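You operate a simulated robot arm through the tools that you are given. There is no shell and no other tool. Be economical: measure what you need, move in short steps, check, and stop when the job is done.

You are at the controls of a simulated robot arm. One attempt, no reset.

TASK
Pack the grey shallow tray on the top of the bench. At the end: the sleeve from the top of the bench is on the grey shallow tray; the clear jar (marked "USED") from the top of the bench is on the brown carton (marked "SEALS"); the 8 nozzle from the top of the bench is on the grey shallow tray; the bracket stands where the clear jar stood; whatever was shut is shut again. Leave all else as you found it, and nothing knocked over.

Only the result counts: the job must be done as asked and must still hold three seconds after the hand-in. Knocking over, shifting, dropping, spilling or breaking anything else fails it. Lids that push on must go on centred and level and be pressed home; caps that screw on are set level and turned clockwise until they are tight.

THE ROBOT
A 7-joint arm with a two-finger parallel gripper, fixed in place. Base frame: the origin is at the foot of the arm, x ahead of it, y to its left, z up; the work surface is at about z = 0. Readings come in m, rad, newtons and seconds.
With the tool pointing down near the work surface it reaches from about 0.24 to 0.62 m from the base axis. Its first joint turns from -1.152 to 1.152 rad. Payload 2.6 kg.
The tool frame sits at the grasp point between the pads (the TCP): z along the fingers, y along the line on which they close. The tips reach 0.03 m beyond it. The gripper opens to 0.094 m. The fingers are 0.028 m wide and 0.01 m thick; the gripper's body (0.05 by 0.096 m) begins 0.055 m behind the TCP.
Orientation is that of the tool frame in the base frame, as a unit quaternion [w, x, y, z]. With the fingers straight down and closing along the base's y, the tool's x points along the base's -x, its y along +y and its z along -z.

THE INTERFACE
- The arm moves only by the tool nudge_tool. Its argument "series" is a list of rows, each an object (a shift or turn left out is 0, a gripper value left out holds the last) with "angular": the turn, a rotation vector about the tool's x, y, z in rad, a list of three; "travel": the shift along the tool's x, y, z in cm, a list of three; "grip": the gripper command, from -1 (fully open) to 1 (shut), values between in proportion. In form: [{"angular": [wx, wy, wz], "travel": [x, y, z], "grip": grip}, ...]. A call has 1 to 8 rows; each row shifts and turns the commanded pose from where the row before left it, along the tool's axes as they then stand. A row lasts 0.2 s, in which the tool goes at most 0.05 m and 0.15 rad; a call with a longer step from one row to the next is refused whole, and so is a gripper value outside its range. Where a pose cannot be reached the arm comes as near as it can. A force on the tool above 40 N (or 10 N above the force at the start of the call, whichever is more), or a blocked arm, ends the call early, and 0.2 s more pass. The fingers move at their own pace (about 0.072 m/s each) and stop on an object; they squeeze with about 42 N. The grip force told is the motor's: it shows also when the fingers shut on nothing. Time passes only in rows, and 0.2 s behind the last, so rows that do not move let the fingers close. The reply holds the time, the measured pose of the TCP, the force on the tool along the base axes, the opening and the grip force, in the units named above and with some noise.
- Cameras (640 x 400 px; columns grow to the right, rows downward): "scene" is fixed at [0.0317, 0.4263, 0.5615]; the picture's right is [-0.81, -0.59, 0.00], its down [-0.35, 0.48, -0.81] and it looks along [0.48, -0.65, -0.59] (base axes); focal length 247 px, centre (320, 200). "wrist" rides on the gripper at [0.076, 0.014, -0.102] in the tool frame; the picture's right is [-0.18, 0.98, 0.00], its down [-0.75, -0.14, -0.64] and it looks along [-0.63, -0.12, 0.77] (tool axes); focal length 243 px, centre (320, 200). There is no depth. A picture from a camera that has moved, and an enlarged one, comes with that camera's place and axes in the base frame and with its lens.
- get_image(camera): a new picture of that camera. No time passes.
- zoom(camera, box): a new picture of the part [left, top, right, bottom] of that camera's present view, enlarged. No time passes.
- finish_job(): hands the job in; it is judged then, once.

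Go step by step. Nothing tells you positions but the pictures and the camera data: compare them with the known pose of the tool, close in by small moves and look again before you grip or let go. The budget is 120 turns and 84 pictures, counting those below and the enlarged ones. Unless the task says otherwise, let go and move clear before handing in, and close with one line.

The tools are called as a command line: name --argument value ..., lists and objects as JSON in quotes. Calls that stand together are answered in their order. nudge_tool: Moves the arm, as the interface text tells. Its arguments: {"type":"object","properties":{"series":{"type":"array","items":{"type":"object","properties":{"angular":{"type":"array","items":{"type":"number"}},"travel":{"type":"array","items":{"type":"number"}},"grip":{"type":"number"}}}}},"required":["series"]} The other tools are called the same way: get_image (camera) takes a picture; zoom (camera, box) takes an enlarged picture of a part of a camera's view; finish_job () hands the job in.

At the start:

```text
time: 0.0
tcp_pos: [0.4425, -0.1405, 0.2901]
orientation: [0.0, 0.0, 1.0, 0.0]
ft_force: [1.1, 0.2, 0.1]
finger_gap: 0.094
finger_force: 0.1
```

scene: 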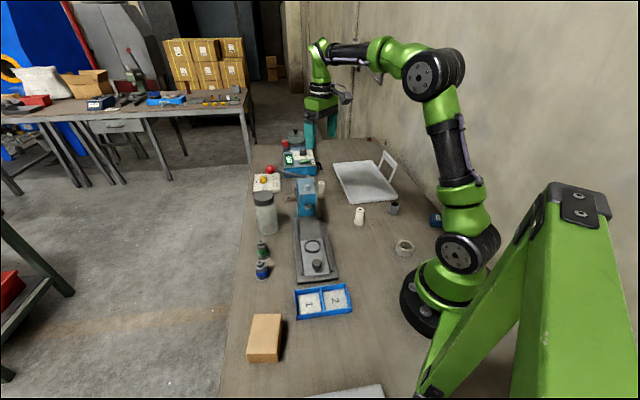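
wrist: 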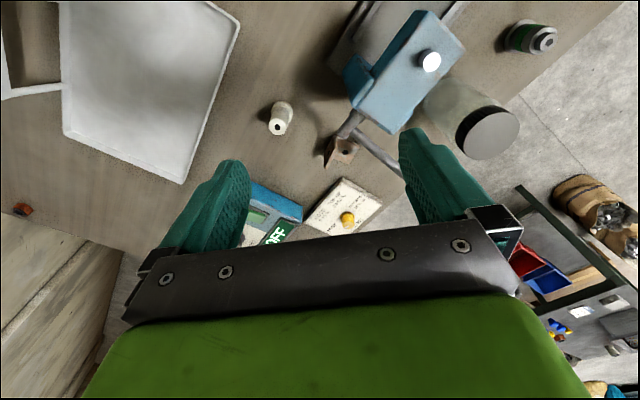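

I see a bench with a press, a jar, a tray, a carton and small items. I'll zoom in to identify each one.

zoom --camera "scene" --box '[240, 120, 340, 200]'

zoom --camera "scene" --box '[240, 180, 340, 290]'

zoom --camera "scene" --box '[330, 140, 450, 270]'

zoom --camera "scene" --box '[220, 270, 420, 400]'

```text
5.00 times, centred on (290, 160) of scene
camera zoom: at [0.0317, 0.4263, 0.5615], right [-0.81, -0.59, 0.0], down [-0.35, 0.48, -0.81], along [0.48, -0.65, -0.59], focal length 1235 px, centre (470, 400)
```

zoom: 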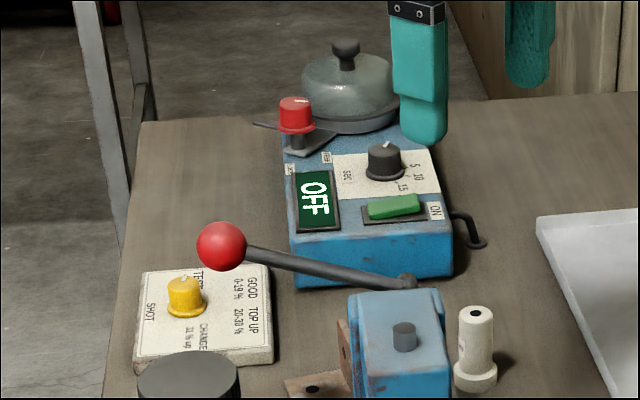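

```text
3.64 times, centred on (290, 235) of scene
camera zoom: at [0.0317, 0.4263, 0.5615], right [-0.81, -0.59, 0.0], down [-0.35, 0.48, -0.81], along [0.48, -0.65, -0.59], focal length 898 px, centre (429, 73)
```

zoom: 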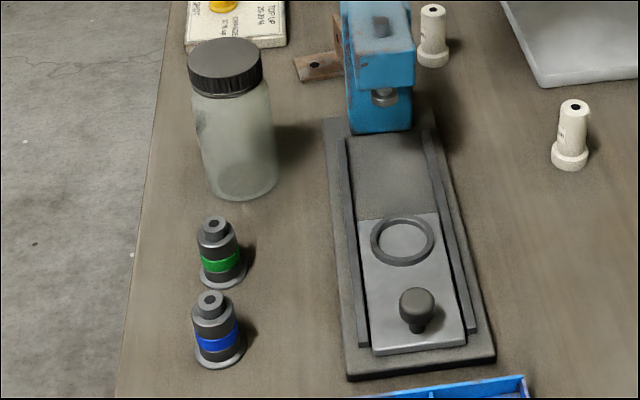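

```text
3.08 times, centred on (390, 205) of scene
camera zoom: at [0.0317, 0.4263, 0.5615], right [-0.81, -0.59, 0.0], down [-0.35, 0.48, -0.81], along [0.48, -0.65, -0.59], focal length 760 px, centre (105, 185)
```

zoom: 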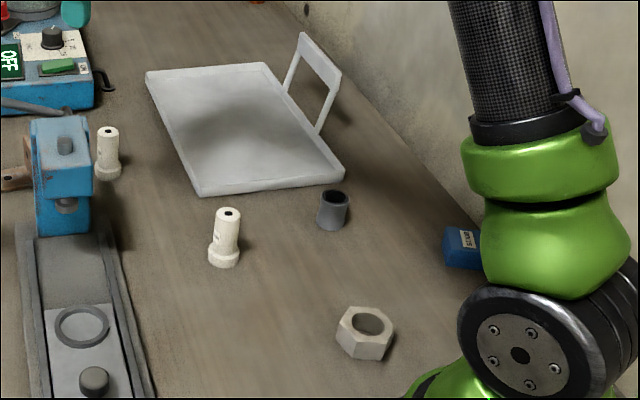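

```text
3.08 times, centred on (320, 335) of scene
camera zoom: at [0.0317, 0.4263, 0.5615], right [-0.81, -0.59, 0.0], down [-0.35, 0.48, -0.81], along [0.48, -0.65, -0.59], focal length 760 px, centre (320, -215)
```

zoom: 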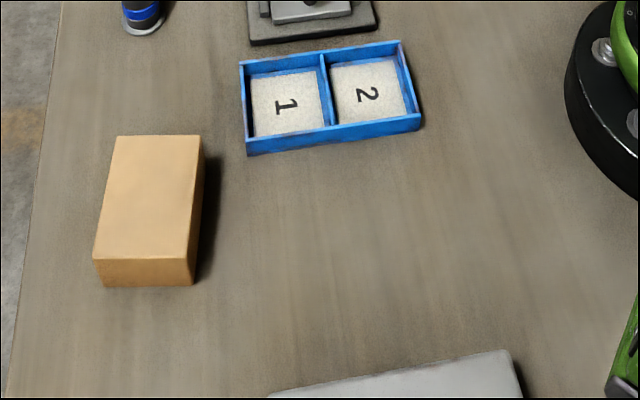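

The jar is near (0.52, 0.045), the carton near (0.27, 0.29), the nozzles near (0.30, -0.15) and (0.50, -0.21), and the bracket near (0.59, -0.13) by the press. I'll check details in the wrist view.

zoom --camera "wrist" --box '[240, 80, 420, 240]'

zoom --camera "scene" --box '[280, 170, 330, 220]'

zoom --camera "scene" --box '[345, 195, 375, 235]'

```text
2.50 times, centred on (330, 160) of wrist
camera zoom: at [0.3664, -0.1271, 0.3929], right [0.18, 0.98, 0.0], down [0.75, -0.14, 0.64], along [0.63, -0.12, -0.77], focal length 606 px, centre (295, 300)
```

zoom: 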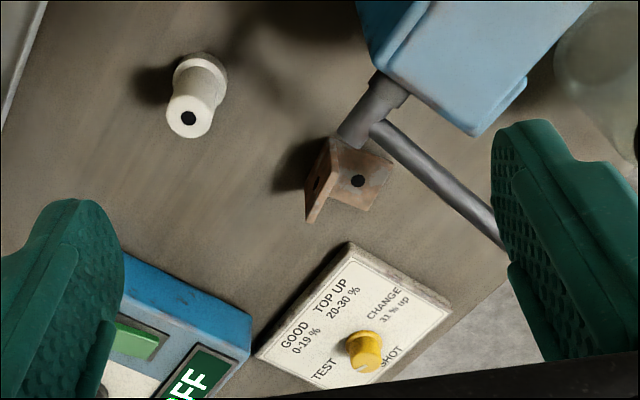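

```text
8.00 times, centred on (305, 195) of scene
camera zoom: at [0.0317, 0.4263, 0.5615], right [-0.81, -0.59, 0.0], down [-0.35, 0.48, -0.81], along [0.48, -0.65, -0.59], focal length 1976 px, centre (440, 240)
```

zoom: 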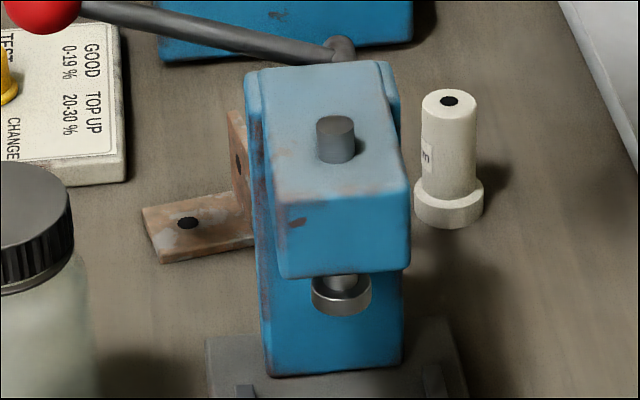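

```text
10.00 times, centred on (360, 215) of scene
camera zoom: at [0.0317, 0.4263, 0.5615], right [-0.81, -0.59, 0.0], down [-0.35, 0.48, -0.81], along [0.48, -0.65, -0.59], focal length 2470 px, centre (-80, 50)
```

zoom: 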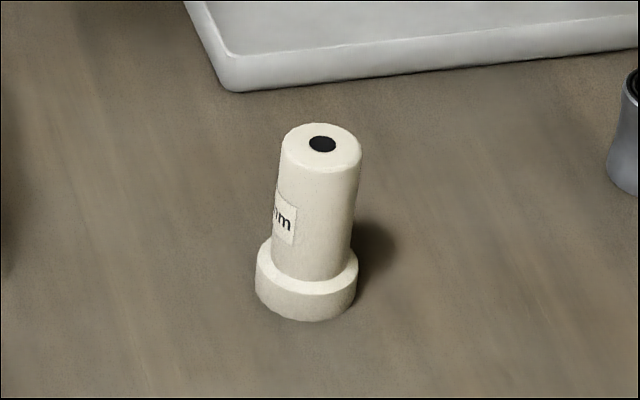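

The label sides of the nozzles face roughly +x+y. I'll yaw the tool by 90° and look at both nozzles from that side.

nudge_tool --series '[{"angular": [0, 0, 0.15]}, {"angular": [0, 0, 0.15]}, {"angular": [0, 0, 0.15]}, {"angular": [0, 0, 0.15]}, {"angular": [0, 0, 0.15]}, {"angular": [0, 0, 0.15]}, {"angular": [0, 0, 0.15]}, {"angular": [0, 0, 0.15]}]'

nudge_tool --series '[{"angular": [0, 0, 0.15]}, {"angular": [0, 0, 0.15]}, {"angular": [0, 0, 0.071]}, {"travel": [4, -2, 1]}, {"travel": [4, -2, 1]}, {}]'

get_image --camera "wrist"

```text
time: 1.8
tcp_pos: [0.4427, -0.1397, 0.2912]
orientation: [0.0, 0.566, 0.824, 0.0]
ft_force: [-0.7, -0.2, -0.1]
finger_gap: 0.0938
finger_force: 0.2
```

```text
time: 3.2
tcp_pos: [0.402, -0.0599, 0.2722]
orientation: [0.001, 0.708, 0.707, 0.0]
ft_force: [-0.7, 0.0, -0.1]
finger_gap: 0.0942
finger_force: 0.0
```

```text
74 pictures are left
camera wrist: at [0.417, 0.0159, 0.3743], right [0.98, -0.18, 0.0], down [-0.14, -0.75, 0.64], along [-0.12, -0.63, -0.77], focal length 243 px, centre (320, 200)
```

wrist: 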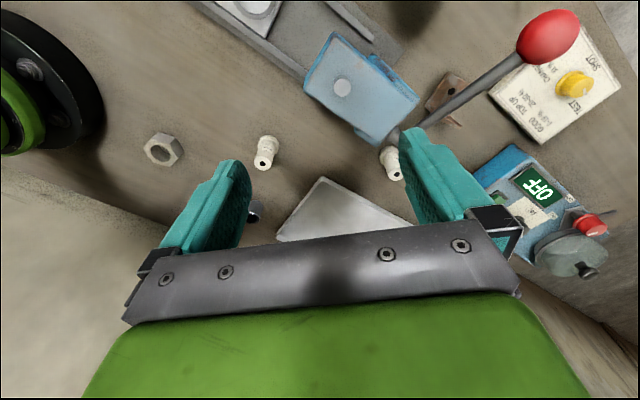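

zoom --camera "wrist" --box '[245, 130, 285, 175]'

zoom --camera "wrist" --box '[370, 140, 410, 185]'

zoom --camera "wrist" --box '[290, 20, 490, 150]'

```text
8.89 times, centred on (265, 152) of wrist
camera zoom: at [0.417, 0.0159, 0.3743], right [0.98, -0.18, 0.0], down [-0.14, -0.75, 0.64], along [-0.12, -0.63, -0.77], focal length 2157 px, centre (809, 622)
```

zoom: 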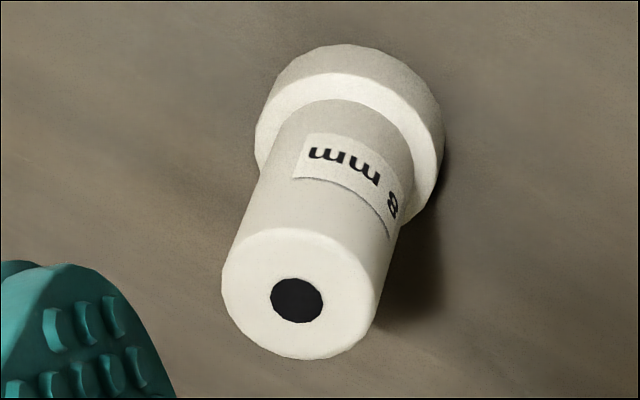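

```text
8.89 times, centred on (390, 162) of wrist
camera zoom: at [0.417, 0.0159, 0.3743], right [0.98, -0.18, 0.0], down [-0.14, -0.75, 0.64], along [-0.12, -0.63, -0.77], focal length 2157 px, centre (-302, 533)
```

zoom: 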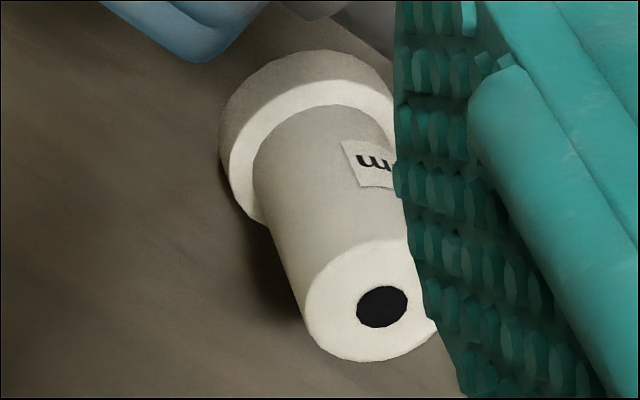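

```text
3.08 times, centred on (390, 85) of wrist
camera zoom: at [0.417, 0.0159, 0.3743], right [0.98, -0.18, 0.0], down [-0.14, -0.75, 0.64], along [-0.12, -0.63, -0.77], focal length 746 px, centre (105, 554)
```

zoom: 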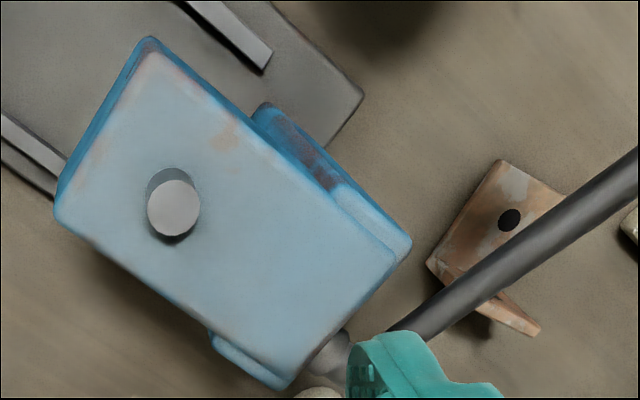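

The near nozzle is the "8 mm", with its top at (0.2985, -0.1535, 0.066). I'm moving above it.

nudge_tool --series '[{"travel": [-2.34, -2.59, 0]}, {"travel": [-2.34, -2.59, 0]}, {"travel": [-2.34, -2.59, 0]}, {"travel": [-2.34, -2.59, 0]}, {"travel": [0, 0, 4.5]}, {"travel": [0, 0, 4.5]}, {"travel": [0, 0, 2.5]}, {}]'

get_image --camera "wrist"

```text
time: 5.0
tcp_pos: [0.2986, -0.1556, 0.1554]
orientation: [0.0, 0.707, 0.707, 0.0]
ft_force: [0.4, 1.5, 0.1]
finger_gap: 0.0939
finger_force: 0.0
```

```text
70 pictures are left
camera wrist: at [0.3135, -0.0808, 0.2568], right [0.98, -0.18, 0.0], down [-0.14, -0.75, 0.64], along [-0.12, -0.63, -0.77], focal length 243 px, centre (320, 200)
```

wrist: 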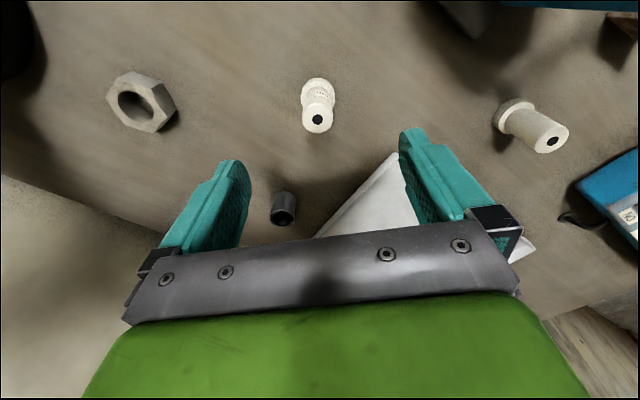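

The nozzle is right beneath the tool. I'll descend and grip it.

nudge_tool --series '[{"travel": [0.1, -0.1, 3.5]}, {"travel": [0, 0, 3.5]}, {"travel": [0, 0, 3.5]}, {}, {"grip": 1}, {"grip": 1}, {"grip": 1}, {"grip": 1}]'

zoom --camera "scene" --box '[320, 140, 440, 260]'

```text
time: 6.8
tcp_pos: [0.2981, -0.1524, 0.0523]
orientation: [0.0, 0.707, 0.707, 0.0]
ft_force: [1.1, -0.2, -0.6]
finger_gap: 0.0249
finger_force: 42.1
```

```text
3.33 times, centred on (380, 200) of scene
camera zoom: at [0.0318, 0.4263, 0.5615], right [-0.81, -0.59, 0.0], down [-0.35, 0.48, -0.81], along [0.48, -0.65, -0.59], focal length 823 px, centre (120, 200)
```

zoom: 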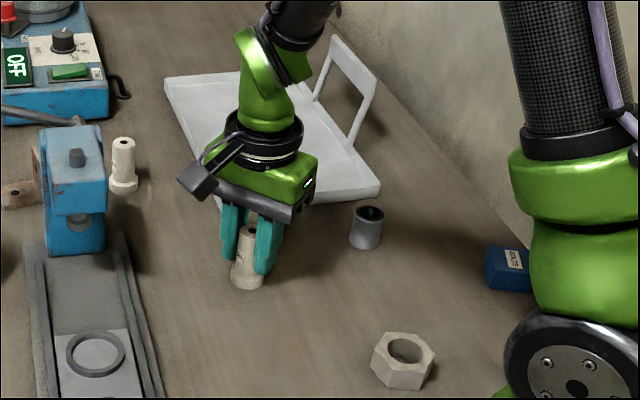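

I have the nozzle. I'll lift it and carry it over the tray.

nudge_tool --series '[{"travel": [0, 0, -3]}, {"travel": [0, 0, -4]}, {"travel": [-4.04, 2.48, 0]}, {"travel": [-4.04, 2.48, 0]}, {"travel": [-4.04, 2.48, 0]}, {"travel": [-4.04, 2.48, 0]}, {"travel": [-4.04, 2.48, 0]}, {}]'

get_image --camera "wrist"

zoom --camera "scene" --box '[300, 110, 440, 230]'

```text
time: 8.6
tcp_pos: [0.4223, -0.3544, 0.1201]
orientation: [-0.001, 0.706, 0.708, 0.001]
ft_force: [-1.2, 0.4, -0.3]
finger_gap: 0.0249
finger_force: 41.4
```

```text
68 pictures are left
camera wrist: at [0.4367, -0.2789, 0.2216], right [0.98, -0.18, 0.0], down [-0.14, -0.75, 0.64], along [-0.12, -0.63, -0.77], focal length 243 px, centre (320, 200)
```

wrist: 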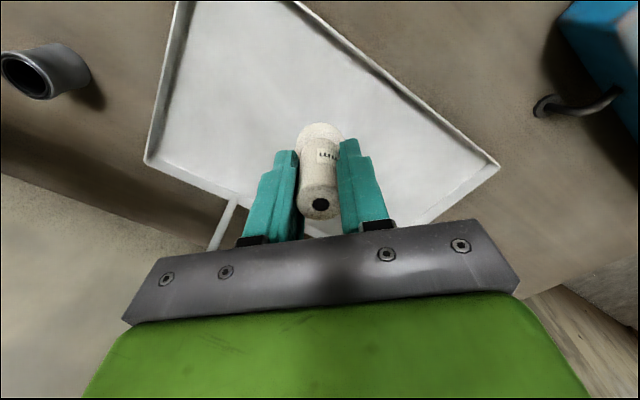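

```text
3.33 times, centred on (370, 170) of scene
camera zoom: at [0.0318, 0.4263, 0.5615], right [-0.81, -0.59, 0.0], down [-0.35, 0.48, -0.81], along [0.48, -0.65, -0.59], focal length 823 px, centre (153, 300)
```

zoom: 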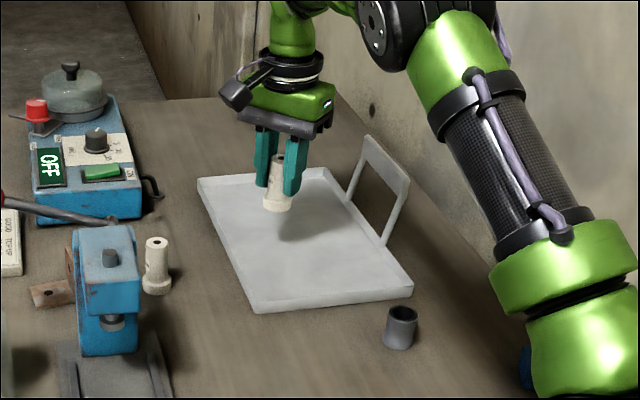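

The nozzle is over the inside of the tray. I'll lower it gently until it touches.

nudge_tool --series '[{"travel": [0, 0, 3]}, {"travel": [0, 0, 2.5]}, {"travel": [0, 0, 0.3]}, {"travel": [0, 0, 0.2]}, {}]'

zoom --camera "scene" --box '[340, 140, 390, 190]'

```text
time: 9.8
tcp_pos: [0.4205, -0.3549, 0.0608]
orientation: [-0.001, 0.707, 0.708, 0.0]
ft_force: [0.3, 0.4, -0.4]
finger_gap: 0.0248
finger_force: 42.4
```

```text
8.00 times, centred on (365, 165) of scene
camera zoom: at [0.0318, 0.4263, 0.5615], right [-0.81, -0.59, 0.0], down [-0.35, 0.48, -0.81], along [0.48, -0.65, -0.59], focal length 1976 px, centre (-40, 480)
```

zoom: 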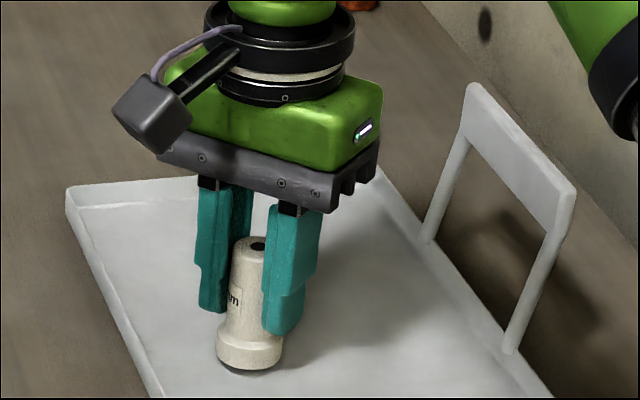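

nudge_tool --series '[{"travel": [0, 0, 0.15]}, {"travel": [0, 0, 0.15]}, {"travel": [0, 0, 0.1]}, {}]'

```text
time: 10.8
tcp_pos: [0.4215, -0.3549, 0.057]
orientation: [0.0, 0.707, 0.708, 0.0]
ft_force: [-0.2, 0.5, -1.3]
finger_gap: 0.025
finger_force: 42.6
```

nudge_tool --series '[{"travel": [0, 0, 0.1]}, {"travel": [0, 0, 0.1]}, {}]'

```text
time: 11.6
tcp_pos: [0.4217, -0.3561, 0.0545]
orientation: [0.0, 0.707, 0.708, 0.0]
ft_force: [-0.4, -0.1, -0.2]
finger_gap: 0.0251
finger_force: 42.3
```

nudge_tool --series '[{"travel": [0, 0, 0.1]}, {}]'

zoom --camera "scene" --box '[350, 160, 380, 190]'

```text
time: 12.2
tcp_pos: [0.4224, -0.3561, 0.0557]
orientation: [0.001, 0.707, 0.707, 0.001]
ft_force: [-3.6, 1.5, 11.0]
finger_gap: 0.0251
finger_force: 41.9
```

```text
13.33 times, centred on (365, 175) of scene
camera zoom: at [0.0317, 0.4263, 0.5615], right [-0.81, -0.59, 0.0], down [-0.35, 0.48, -0.81], along [0.48, -0.65, -0.59], focal length 3294 px, centre (-280, 533)
```

zoom: 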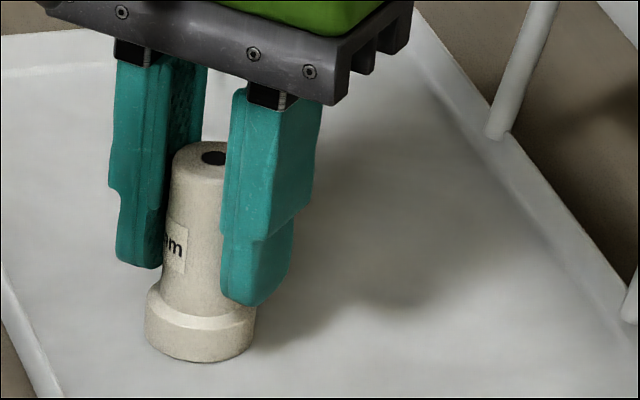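

Contact with the tray is made (11 N). I'll release, rise and move over the sleeve.

nudge_tool --series '[{"travel": [0, 0, -0.1], "grip": -0.2}, {"grip": -1}, {"grip": -1}, {"travel": [0, 0, -4]}, {"travel": [0, 0, -4.5]}, {}]'

nudge_tool --series '[{"travel": [1.5, -3.88, 0]}, {"travel": [1.5, -3.88, 0]}, {"travel": [1.5, -3.88, 0]}, {"travel": [1.5, -3.88, 0]}, {"travel": [1.5, -3.88, 0]}, {}]'

get_image --camera "wrist"

get_image --camera "scene"

```text
time: 13.6
tcp_pos: [0.4221, -0.3551, 0.1397]
orientation: [0.0, 0.706, 0.708, 0.001]
ft_force: [-0.3, -0.4, 0.1]
finger_gap: 0.0937
finger_force: 0.0
```

```text
time: 15.0
tcp_pos: [0.2279, -0.2778, 0.1381]
orientation: [0.0, 0.706, 0.708, 0.0]
ft_force: [0.7, -0.2, 0.3]
finger_gap: 0.0939
finger_force: 0.1
```

```text
64 pictures are left
camera wrist: at [0.2423, -0.2022, 0.2401], right [0.98, -0.18, 0.0], down [-0.14, -0.75, 0.64], along [-0.12, -0.63, -0.77], focal length 243 px, centre (320, 200)
```

wrist: 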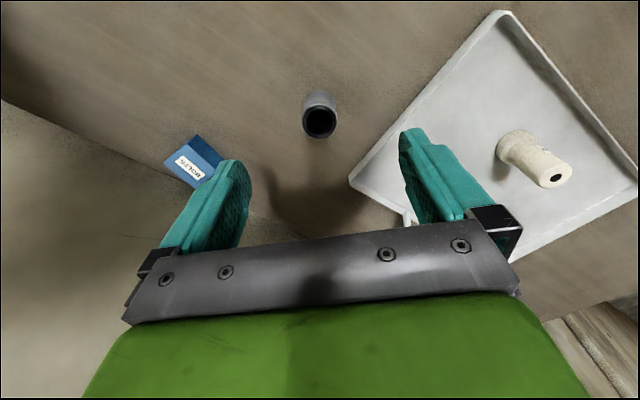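

```text
63 pictures are left
```

scene: 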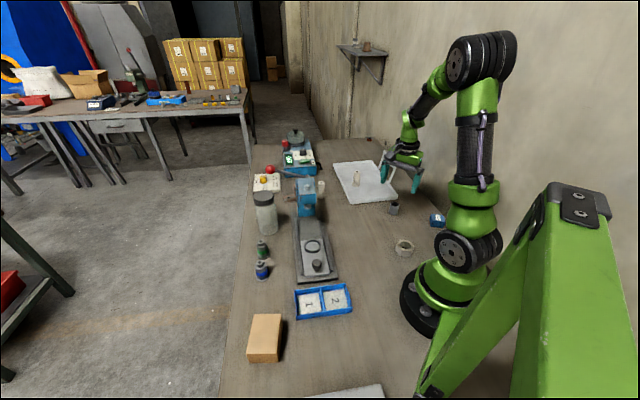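

The sleeve is under the tool, with its top near (0.227, -0.28) and about 0.045 high. I'll descend and grip it.

nudge_tool --series '[{"travel": [-0.15, 0, 3.5]}, {"travel": [0, 0, 3.5]}, {"travel": [0, 0, 2.2]}, {}, {"grip": 1}, {"grip": 1}, {"grip": 1}, {"grip": 1}]'

zoom --camera "scene" --box '[370, 170, 430, 230]'

```text
time: 16.8
tcp_pos: [0.2281, -0.2811, 0.0469]
orientation: [0.001, 0.706, 0.708, 0.0]
ft_force: [-0.6, 0.0, -0.1]
finger_gap: 0.0307
finger_force: 41.8
```

```text
6.67 times, centred on (400, 200) of scene
camera zoom: at [0.0317, 0.4263, 0.5615], right [-0.81, -0.59, 0.0], down [-0.35, 0.48, -0.81], along [0.48, -0.65, -0.59], focal length 1647 px, centre (-213, 200)
```

zoom: 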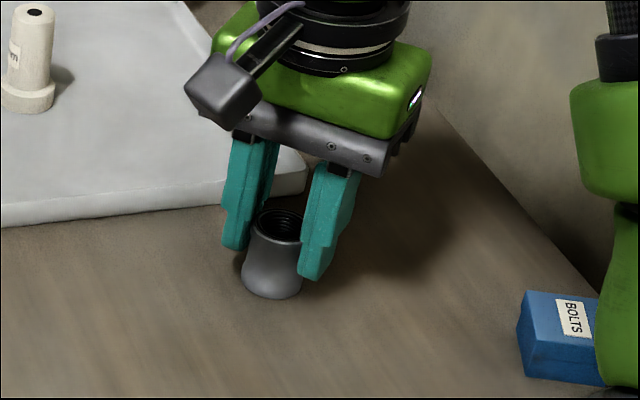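

The sleeve is gripped. I'll lift it and carry it to the near end of the tray.

nudge_tool --series '[{"travel": [0, 0, -3]}, {"travel": [0, 0, -3]}, {"travel": [-2.23, 3.33, 0]}, {"travel": [-2.23, 3.33, 0]}, {"travel": [-2.23, 3.33, 0]}, {"travel": [0, 0, 3]}, {"travel": [0, 0, 2.2]}, {}]'

zoom --camera "scene" --box '[340, 150, 410, 220]'

```text
time: 18.6
tcp_pos: [0.3277, -0.3488, 0.0568]
orientation: [0.0, 0.707, 0.707, 0.0]
ft_force: [-0.3, -0.8, -1.5]
finger_gap: 0.0308
finger_force: 41.6
```

```text
5.71 times, centred on (375, 185) of scene
camera zoom: at [0.0318, 0.4263, 0.5615], right [-0.81, -0.59, 0.0], down [-0.35, 0.48, -0.81], along [0.48, -0.65, -0.59], focal length 1412 px, centre (6, 286)
```

zoom: 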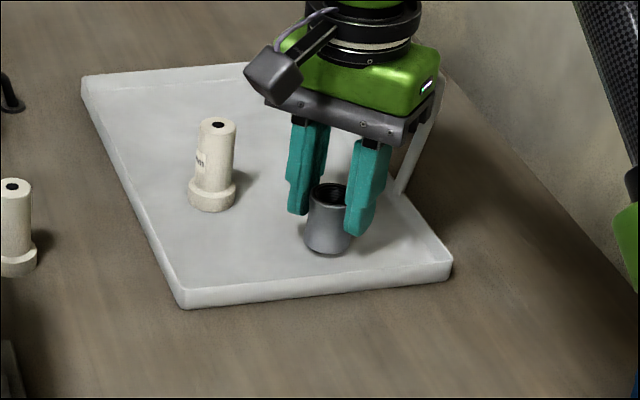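

nudge_tool --series '[{"travel": [0, 0, 0.2]}, {"travel": [0, 0, 0.1]}, {"travel": [0, 0, 0.1]}, {"travel": [0, 0, 0.1]}, {}]'

```text
time: 19.8
tcp_pos: [0.3282, -0.3485, 0.0517]
orientation: [0.002, 0.707, 0.707, -0.001]
ft_force: [-4.5, 2.2, 14.1]
finger_gap: 0.0306
finger_force: 42.4
```

The sleeve rests on the tray. I'll release it, rise high and head for the jar.

nudge_tool --series '[{"travel": [0, 0, -0.1], "grip": 0.1}, {"grip": -0.3}, {"grip": -0.3}, {"travel": [0, 0, -3]}, {"travel": [0, 0, -5], "grip": -1}, {"travel": [0, 0, -5]}, {"travel": [0, 0, -5]}, {"travel": [0, 0, -5]}]'

nudge_tool --series '[{"travel": [4.5, 2, 0]}, {"travel": [4.5, 2, 0]}, {"travel": [4.5, 2, 0]}, {"travel": [4.5, 2, 0]}, {"travel": [4.5, 2, 0]}, {"travel": [4.5, 2, 0]}, {"travel": [4.5, 2, 0]}, {}]'

get_image --camera "wrist"

zoom --camera "scene" --box '[330, 140, 410, 220]'

```text
time: 21.6
tcp_pos: [0.3255, -0.3483, 0.2802]
orientation: [0.001, 0.707, 0.707, 0.0]
ft_force: [0.4, -0.1, -0.8]
finger_gap: 0.0942
finger_force: 0.0
```

```text
time: 23.4
tcp_pos: [0.4678, -0.0321, 0.2842]
orientation: [0.0, 0.708, 0.707, 0.0]
ft_force: [-0.6, 0.3, -0.2]
finger_gap: 0.0942
finger_force: 0.0
```

```text
60 pictures are left
camera wrist: at [0.4808, 0.0432, 0.3857], right [0.98, -0.18, 0.0], down [-0.14, -0.75, 0.64], along [-0.12, -0.63, -0.77], focal length 243 px, centre (320, 200)
```

wrist: 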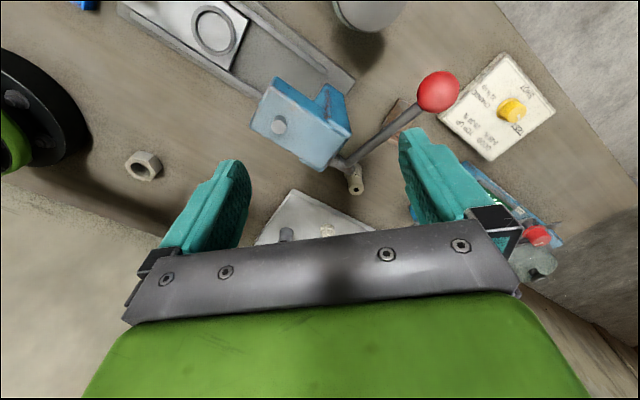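

```text
5.00 times, centred on (370, 180) of scene
camera zoom: at [0.0317, 0.4263, 0.5615], right [-0.81, -0.59, 0.0], down [-0.35, 0.48, -0.81], along [0.48, -0.65, -0.59], focal length 1235 px, centre (70, 300)
```

zoom: 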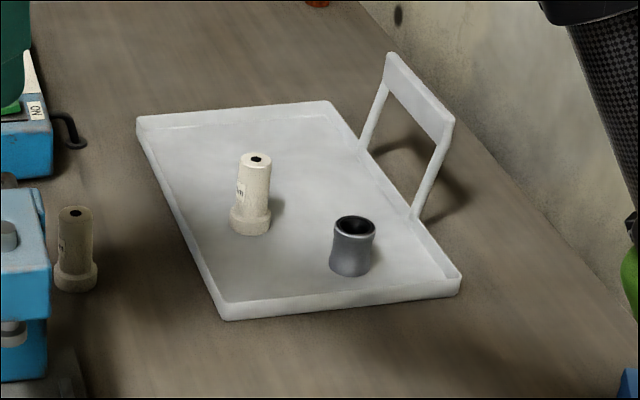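

Both parts stand on the tray. I'll move above the jar.

nudge_tool --series '[{"travel": [4, 2.7, 0]}, {"travel": [3.8, 2.8, 0]}, {}]'

get_image --camera "wrist"

zoom --camera "scene" --box '[240, 170, 310, 250]'

```text
time: 24.2
tcp_pos: [0.5224, 0.0445, 0.2829]
orientation: [0.0, 0.707, 0.707, 0.001]
ft_force: [0.0, -0.6, -0.1]
finger_gap: 0.0939
finger_force: 0.0
```

```text
58 pictures are left
camera wrist: at [0.5367, 0.1196, 0.3853], right [0.98, -0.18, 0.0], down [-0.14, -0.75, 0.64], along [-0.12, -0.63, -0.77], focal length 243 px, centre (320, 200)
```

wrist: 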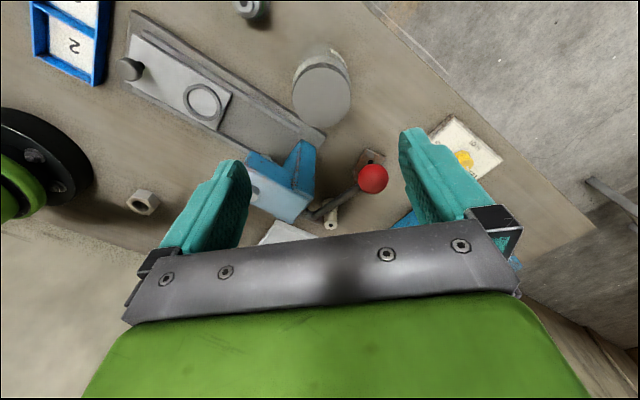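

```text
5.00 times, centred on (275, 210) of scene
camera zoom: at [0.0317, 0.4263, 0.5615], right [-0.81, -0.59, 0.0], down [-0.35, 0.48, -0.81], along [0.48, -0.65, -0.59], focal length 1235 px, centre (545, 150)
```

zoom: 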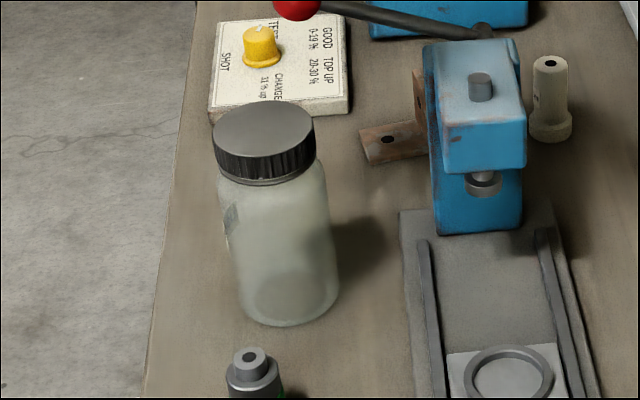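

The jar centre is about (0.526, 0.040) with its top near 0.13. I'll lower partway and check alignment.

nudge_tool --series '[{"travel": [-0.4, 0.3, 4]}, {"travel": [0, 0, 4]}, {"travel": [0, 0, 3]}, {}]'

get_image --camera "wrist"

zoom --camera "scene" --box '[220, 130, 330, 250]'

```text
time: 25.2
tcp_pos: [0.5251, 0.0406, 0.1737]
orientation: [0.0, 0.706, 0.708, -0.001]
ft_force: [1.1, 0.3, 0.7]
finger_gap: 0.094
finger_force: 0.1
```

```text
56 pictures are left
camera wrist: at [0.5395, 0.116, 0.2754], right [0.98, -0.18, 0.0], down [-0.14, -0.75, 0.64], along [-0.12, -0.63, -0.77], focal length 243 px, centre (320, 200)
```

wrist: 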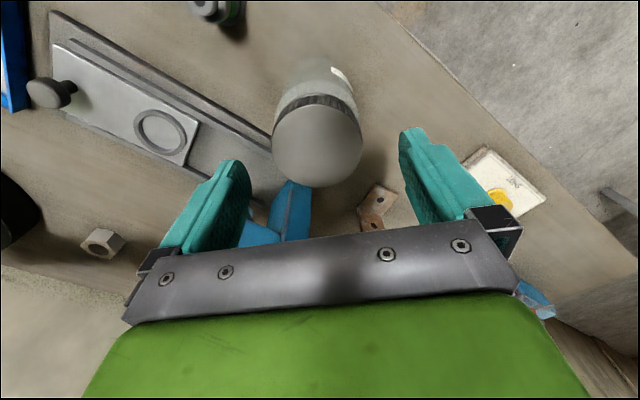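

```text
3.33 times, centred on (275, 190) of scene
camera zoom: at [0.0317, 0.4263, 0.5615], right [-0.81, -0.59, 0.0], down [-0.35, 0.48, -0.81], along [0.48, -0.65, -0.59], focal length 823 px, centre (470, 233)
```

zoom: 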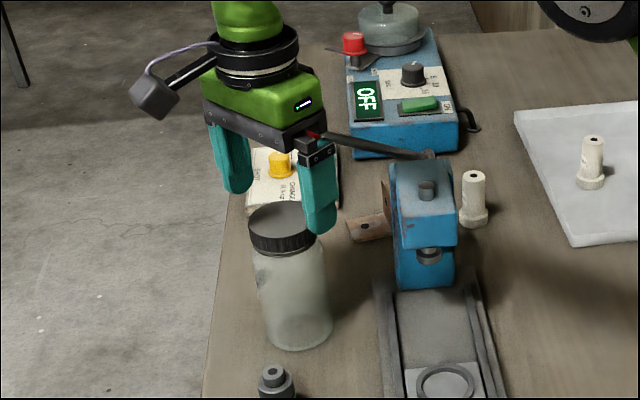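

nudge_tool --series '[{"travel": [0.05, -0.15, 3]}, {"travel": [0, 0, 3]}, {"travel": [0, 0, 2.4]}, {}]'

zoom --camera "scene" --box '[220, 150, 320, 250]'

get_image --camera "wrist"

```text
time: 26.2
tcp_pos: [0.5254, 0.0434, 0.0889]
orientation: [-0.001, 0.706, 0.708, 0.001]
ft_force: [-0.3, -0.5, 0.5]
finger_gap: 0.0942
finger_force: 0.1
```

```text
4.00 times, centred on (270, 200) of scene
camera zoom: at [0.0317, 0.4263, 0.5615], right [-0.81, -0.59, 0.0], down [-0.35, 0.48, -0.81], along [0.48, -0.65, -0.59], focal length 988 px, centre (520, 200)
```

zoom: 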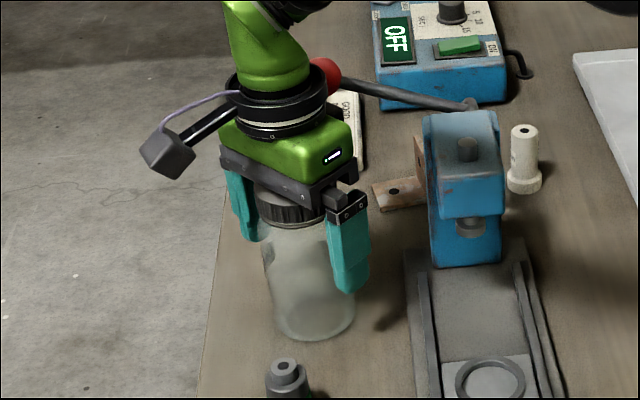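

```text
53 pictures are left
camera wrist: at [0.5393, 0.1182, 0.1902], right [0.98, -0.18, 0.0], down [-0.14, -0.75, 0.64], along [-0.12, -0.63, -0.77], focal length 243 px, centre (320, 200)
```

wrist: 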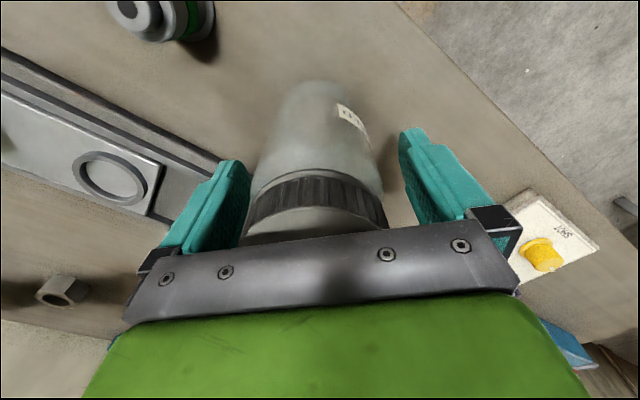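

Fingers straddle the jar with the hand clear of the lid. Gripping.

nudge_tool --series '[{"grip": 1}, {"grip": 1}, {"grip": 1}, {}]'

```text
time: 27.2
tcp_pos: [0.5256, 0.0424, 0.0896]
orientation: [0.0, 0.706, 0.708, 0.0]
ft_force: [-0.1, -0.7, -0.6]
finger_gap: 0.0663
finger_force: 41.9
```

nudge_tool --series '[{"travel": [0, 0, -1]}, {"travel": [0, 0, -3]}, {"travel": [0, 0, -4]}, {"travel": [0, 0, -4]}, {}]'

nudge_tool --series '[{"travel": [3.1, -3.1, 0]}, {"travel": [3.1, -3.1, 0]}, {"travel": [3.1, -3.1, 0]}, {"travel": [3.1, -3.1, 0]}, {"travel": [3.1, -3.1, 0]}, {"travel": [3.1, -3.1, 0]}, {"travel": [3, -3, 0]}, {}]'

get_image --camera "scene"

get_image --camera "wrist"

```text
time: 28.4
tcp_pos: [0.5215, 0.0401, 0.2086]
orientation: [0.0, 0.707, 0.708, 0.0]
ft_force: [0.2, 0.7, -2.0]
finger_gap: 0.0657
finger_force: 42.2
```

```text
time: 30.2
tcp_pos: [0.3093, 0.2561, 0.2084]
orientation: [0.0, 0.707, 0.707, -0.001]
ft_force: [0.4, -0.1, -1.1]
finger_gap: 0.0655
finger_force: 42.1
```

```text
52 pictures are left
```

scene: 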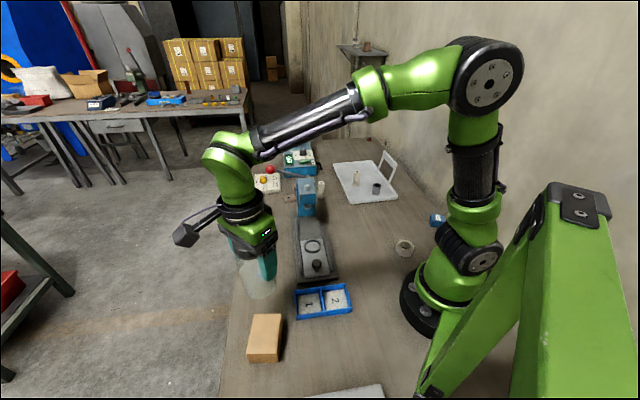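

```text
51 pictures are left
camera wrist: at [0.323, 0.3314, 0.3111], right [0.98, -0.18, 0.0], down [-0.14, -0.75, 0.64], along [-0.12, -0.63, -0.77], focal length 243 px, centre (320, 200)
```

wrist: 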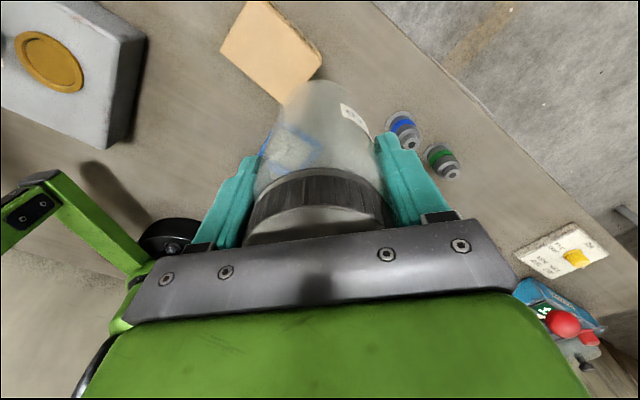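

The carton centre is at (0.27, 0.296), which agrees across both cameras. I'll move over it and lower.

nudge_tool --series '[{"travel": [2, -2, 0]}, {"travel": [2, -1.95, 0]}, {"travel": [0, 0, 3]}, {"travel": [0, 0, 3]}, {}]'

zoom --camera "scene" --box '[210, 230, 330, 370]'

get_image --camera "wrist"

```text
time: 31.4
tcp_pos: [0.2686, 0.2957, 0.1497]
orientation: [0.0, 0.707, 0.707, 0.0]
ft_force: [-0.7, -0.4, -1.8]
finger_gap: 0.0657
finger_force: 42.1
```

```text
2.86 times, centred on (270, 300) of scene
camera zoom: at [0.0318, 0.4263, 0.5615], right [-0.81, -0.59, 0.0], down [-0.35, 0.48, -0.81], along [0.48, -0.65, -0.59], focal length 706 px, centre (463, -86)
```

zoom: 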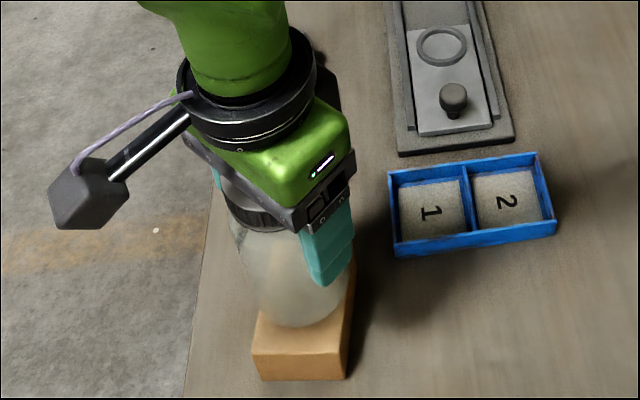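

```text
49 pictures are left
camera wrist: at [0.2825, 0.3714, 0.2513], right [0.98, -0.18, 0.0], down [-0.14, -0.75, 0.64], along [-0.12, -0.63, -0.77], focal length 243 px, centre (320, 200)
```

wrist: 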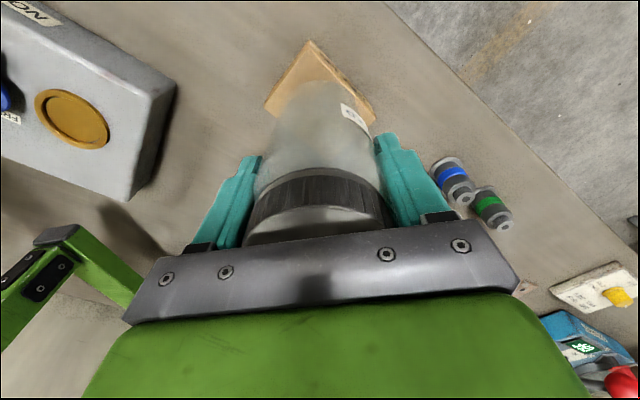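

nudge_tool --series '[{"travel": [0, 0, 0.8]}, {"travel": [0, 0, 0.3]}, {"travel": [0, 0, 0.2]}, {"travel": [0, 0, 0.2]}, {}]'

zoom --camera "scene" --box '[240, 290, 310, 370]'

```text
time: 32.6
tcp_pos: [0.2673, 0.297, 0.1328]
orientation: [0.0, 0.707, 0.707, 0.0]
ft_force: [-0.3, 0.6, -2.1]
finger_gap: 0.0657
finger_force: 42.1
```

```text
5.00 times, centred on (275, 330) of scene
camera zoom: at [0.0318, 0.4263, 0.5615], right [-0.81, -0.59, 0.0], down [-0.35, 0.48, -0.81], along [0.48, -0.65, -0.59], focal length 1235 px, centre (545, -450)
```

zoom: 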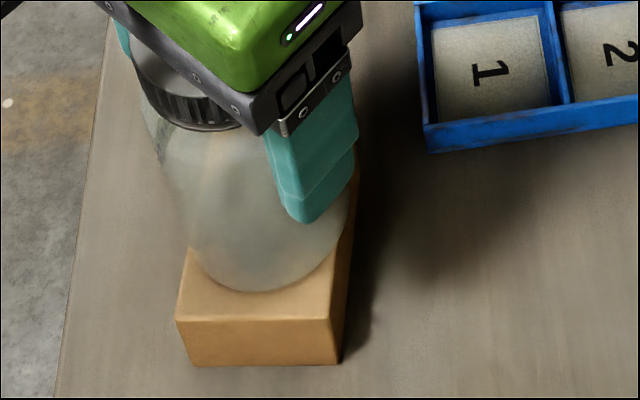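

nudge_tool --series '[{"travel": [0, 0, 0.1]}, {"travel": [0, 0, 0.1]}, {"travel": [0, 0, 0.1]}, {}]'

```text
time: 33.6
tcp_pos: [0.2679, 0.2976, 0.1318]
orientation: [0.0, 0.706, 0.708, 0.002]
ft_force: [-3.3, -3.3, 29.5]
finger_gap: 0.0653
finger_force: 42.2
```

nudge_tool --series '[{"travel": [0, 0, -0.15]}, {}]'

zoom --camera "scene" --box '[240, 290, 310, 370]'

zoom --camera "wrist" --box '[240, 20, 400, 140]'

```text
time: 34.2
tcp_pos: [0.2684, 0.297, 0.1317]
orientation: [0.001, 0.707, 0.707, -0.001]
ft_force: [2.9, 4.2, 10.9]
finger_gap: 0.0648
finger_force: 41.9
```

```text
5.00 times, centred on (275, 330) of scene
camera zoom: at [0.0317, 0.4262, 0.5615], right [-0.81, -0.59, 0.0], down [-0.35, 0.48, -0.81], along [0.48, -0.65, -0.59], focal length 1235 px, centre (545, -450)
```

zoom: 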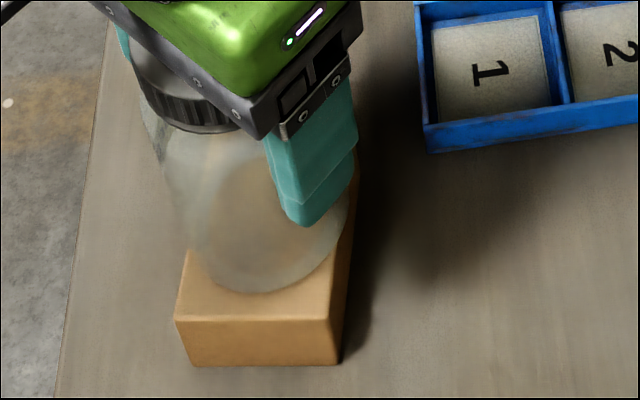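

```text
3.33 times, centred on (320, 80) of wrist
camera zoom: at [0.2826, 0.3719, 0.2336], right [0.98, -0.18, 0.0], down [-0.14, -0.75, 0.64], along [-0.12, -0.63, -0.77], focal length 809 px, centre (320, 600)
```

zoom: 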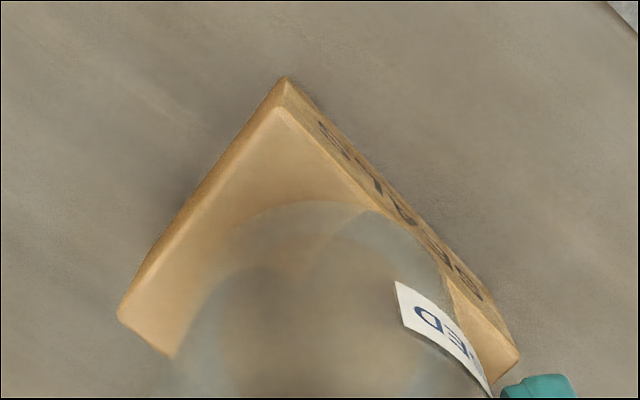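

The carton reads SEALS, and the jar sits centred at (0.268, 0.297). Releasing.

nudge_tool --series '[{"travel": [0, 0, -0.05], "grip": 0.2}, {"grip": -0.3}, {"grip": -1}, {"grip": -1}, {}]'

nudge_tool --series '[{"travel": [0, 0, -2]}, {"travel": [0, 0, -4]}, {"travel": [0, 0, -5]}, {"travel": [0, 0, -5]}, {}]'

zoom --camera "scene" --box '[200, 190, 360, 400]'

```text
time: 35.4
tcp_pos: [0.2688, 0.2949, 0.1327]
orientation: [0.0, 0.706, 0.708, 0.0]
ft_force: [0.9, 0.0, 0.4]
finger_gap: 0.0941
finger_force: 0.1
```

```text
time: 36.6
tcp_pos: [0.2696, 0.2982, 0.2928]
orientation: [0.0, 0.706, 0.708, 0.0]
ft_force: [0.0, 0.3, -0.3]
finger_gap: 0.0938
finger_force: 0.0
```

```text
1.90 times, centred on (280, 295) of scene
camera zoom: at [0.0317, 0.4263, 0.5615], right [-0.81, -0.59, 0.0], down [-0.35, 0.48, -0.81], along [0.48, -0.65, -0.59], focal length 470 px, centre (396, 19)
```

zoom: 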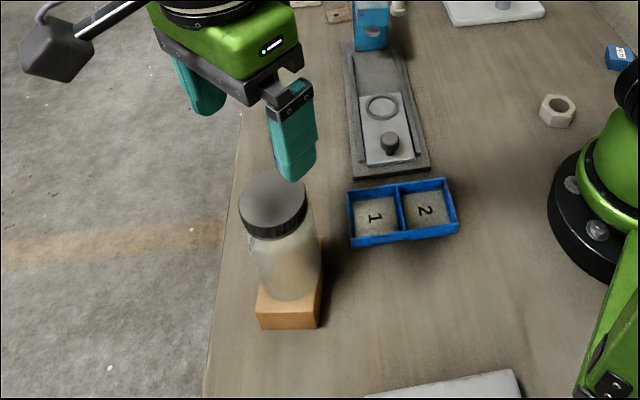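

The jar stands on the carton. Next is the bracket: I'll move back toward it at height, then turn to view it.

nudge_tool --series '[{"travel": [-4, 2.6, 0]}, {"travel": [-4, 2.6, 0]}, {"travel": [-4, 2.6, 0]}, {"travel": [-4, 2.6, 0]}, {"travel": [-4, 2.6, 0]}, {"travel": [-4, 2.6, 0]}, {"travel": [-4, 2.6, 0]}, {"travel": [-4, 2.6, 0]}]'

nudge_tool --series '[{"travel": [-4, 2.4, 0], "angular": [0, 0, 0]}, {"angular": [0, 0, -0.15]}, {"angular": [0, 0, -0.15]}, {"angular": [0, 0, -0.15]}, {"angular": [0, 0, -0.15]}, {"angular": [0, 0, -0.15]}, {"angular": [0, 0, -0.15]}, {"angular": [0, 0, -0.15]}]'

nudge_tool --series '[{"angular": [0, 0, -0.15]}, {"angular": [0, 0, -0.15]}, {"angular": [0, 0, -0.15]}, {"angular": [0, 0, -0.15]}, {"angular": [0, 0, -0.15]}, {"angular": [0, 0, -0.15]}, {"angular": [0, 0, -0.15]}, {"angular": [0, 0, -0.15]}]'

get_image --camera "wrist"

```text
time: 38.4
tcp_pos: [0.4782, -0.024, 0.2936]
orientation: [-0.001, 0.707, 0.708, 0.0]
ft_force: [0.2, 0.2, 0.6]
finger_gap: 0.094
finger_force: 0.0
```

```text
time: 40.2
tcp_pos: [0.5013, -0.0627, 0.2907]
orientation: [-0.001, 0.257, 0.967, 0.0]
ft_force: [-0.5, 0.0, 0.0]
finger_gap: 0.0942
finger_force: 0.0
```

```text
time: 42.0
tcp_pos: [0.5012, -0.0622, 0.2908]
orientation: [0.0, -0.334, 0.942, 0.0]
ft_force: [0.5, -0.3, -0.1]
finger_gap: 0.094
finger_force: 0.1
```

```text
44 pictures are left
camera wrist: at [0.433, -0.101, 0.394], right [-0.48, 0.88, 0.0], down [0.67, 0.37, 0.64], along [0.56, 0.31, -0.77], focal length 243 px, centre (320, 200)
```

wrist: 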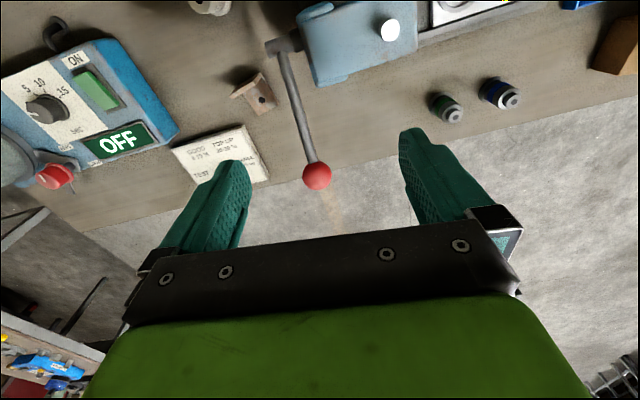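

zoom --camera "wrist" --box '[215, 60, 295, 130]'

```text
5.71 times, centred on (255, 95) of wrist
camera zoom: at [0.433, -0.101, 0.394], right [-0.48, 0.88, 0.0], down [0.67, 0.37, 0.64], along [0.56, 0.31, -0.77], focal length 1386 px, centre (691, 800)
```

zoom: 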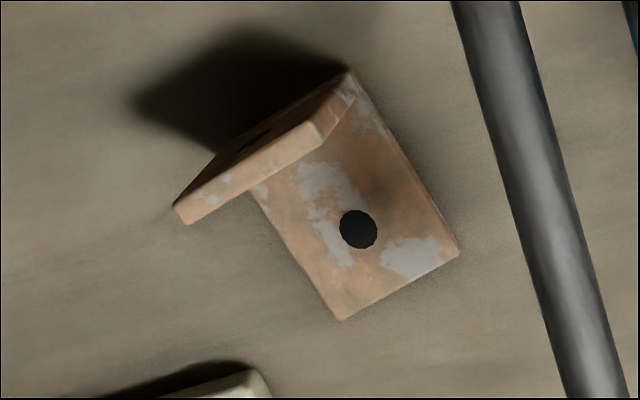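

The bracket is an L: a vertical plate about 0.057 tall, centred near (0.567, -0.145), and 0.04 wide. I'll align the fingers across that width and come above it.

nudge_tool --series '[{"angular": [0, 0, -0.104]}, {"angular": [0, 0, -0.104]}, {"angular": [0, 0, -0.104]}, {"travel": [1.12, -3.36, 0]}, {"travel": [1.12, -3.36, 0]}, {"travel": [1.12, -3.36, 0]}, {"travel": [0, 0, 4.5]}, {}]'

get_image --camera "wrist"

zoom --camera "scene" --box '[250, 110, 350, 220]'

```text
time: 43.8
tcp_pos: [0.5423, -0.1173, 0.246]
orientation: [0.0, -0.475, 0.88, 0.001]
ft_force: [-0.6, 0.8, 0.1]
finger_gap: 0.0941
finger_force: 0.1
out of reach, approached as far as the arm can: row 6
```

```text
42 pictures are left
camera wrist: at [0.4891, -0.174, 0.3483], right [-0.72, 0.69, 0.0], down [0.53, 0.55, 0.64], along [0.44, 0.46, -0.77], focal length 243 px, centre (320, 200)
```

wrist: 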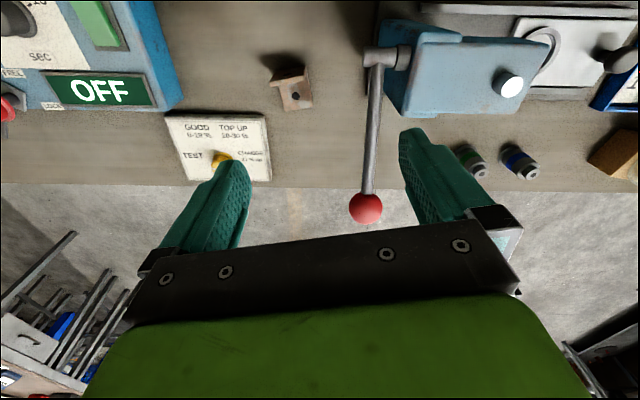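

```text
3.64 times, centred on (300, 165) of scene
camera zoom: at [0.0317, 0.4263, 0.5615], right [-0.81, -0.59, 0.0], down [-0.35, 0.48, -0.81], along [0.48, -0.65, -0.59], focal length 898 px, centre (393, 327)
```

zoom: 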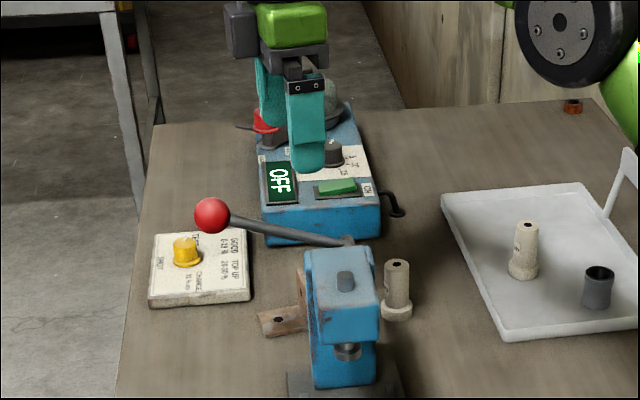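

nudge_tool --series '[{"travel": [0.5, -1.8, 1]}, {"travel": [0.5, -1.8, 1.5]}, {}]'

```text
time: 44.6
tcp_pos: [0.5675, -0.1465, 0.2205]
orientation: [0.0, -0.475, 0.88, 0.0]
ft_force: [-0.5, 0.1, 0.4]
finger_gap: 0.0938
finger_force: 0.0
```

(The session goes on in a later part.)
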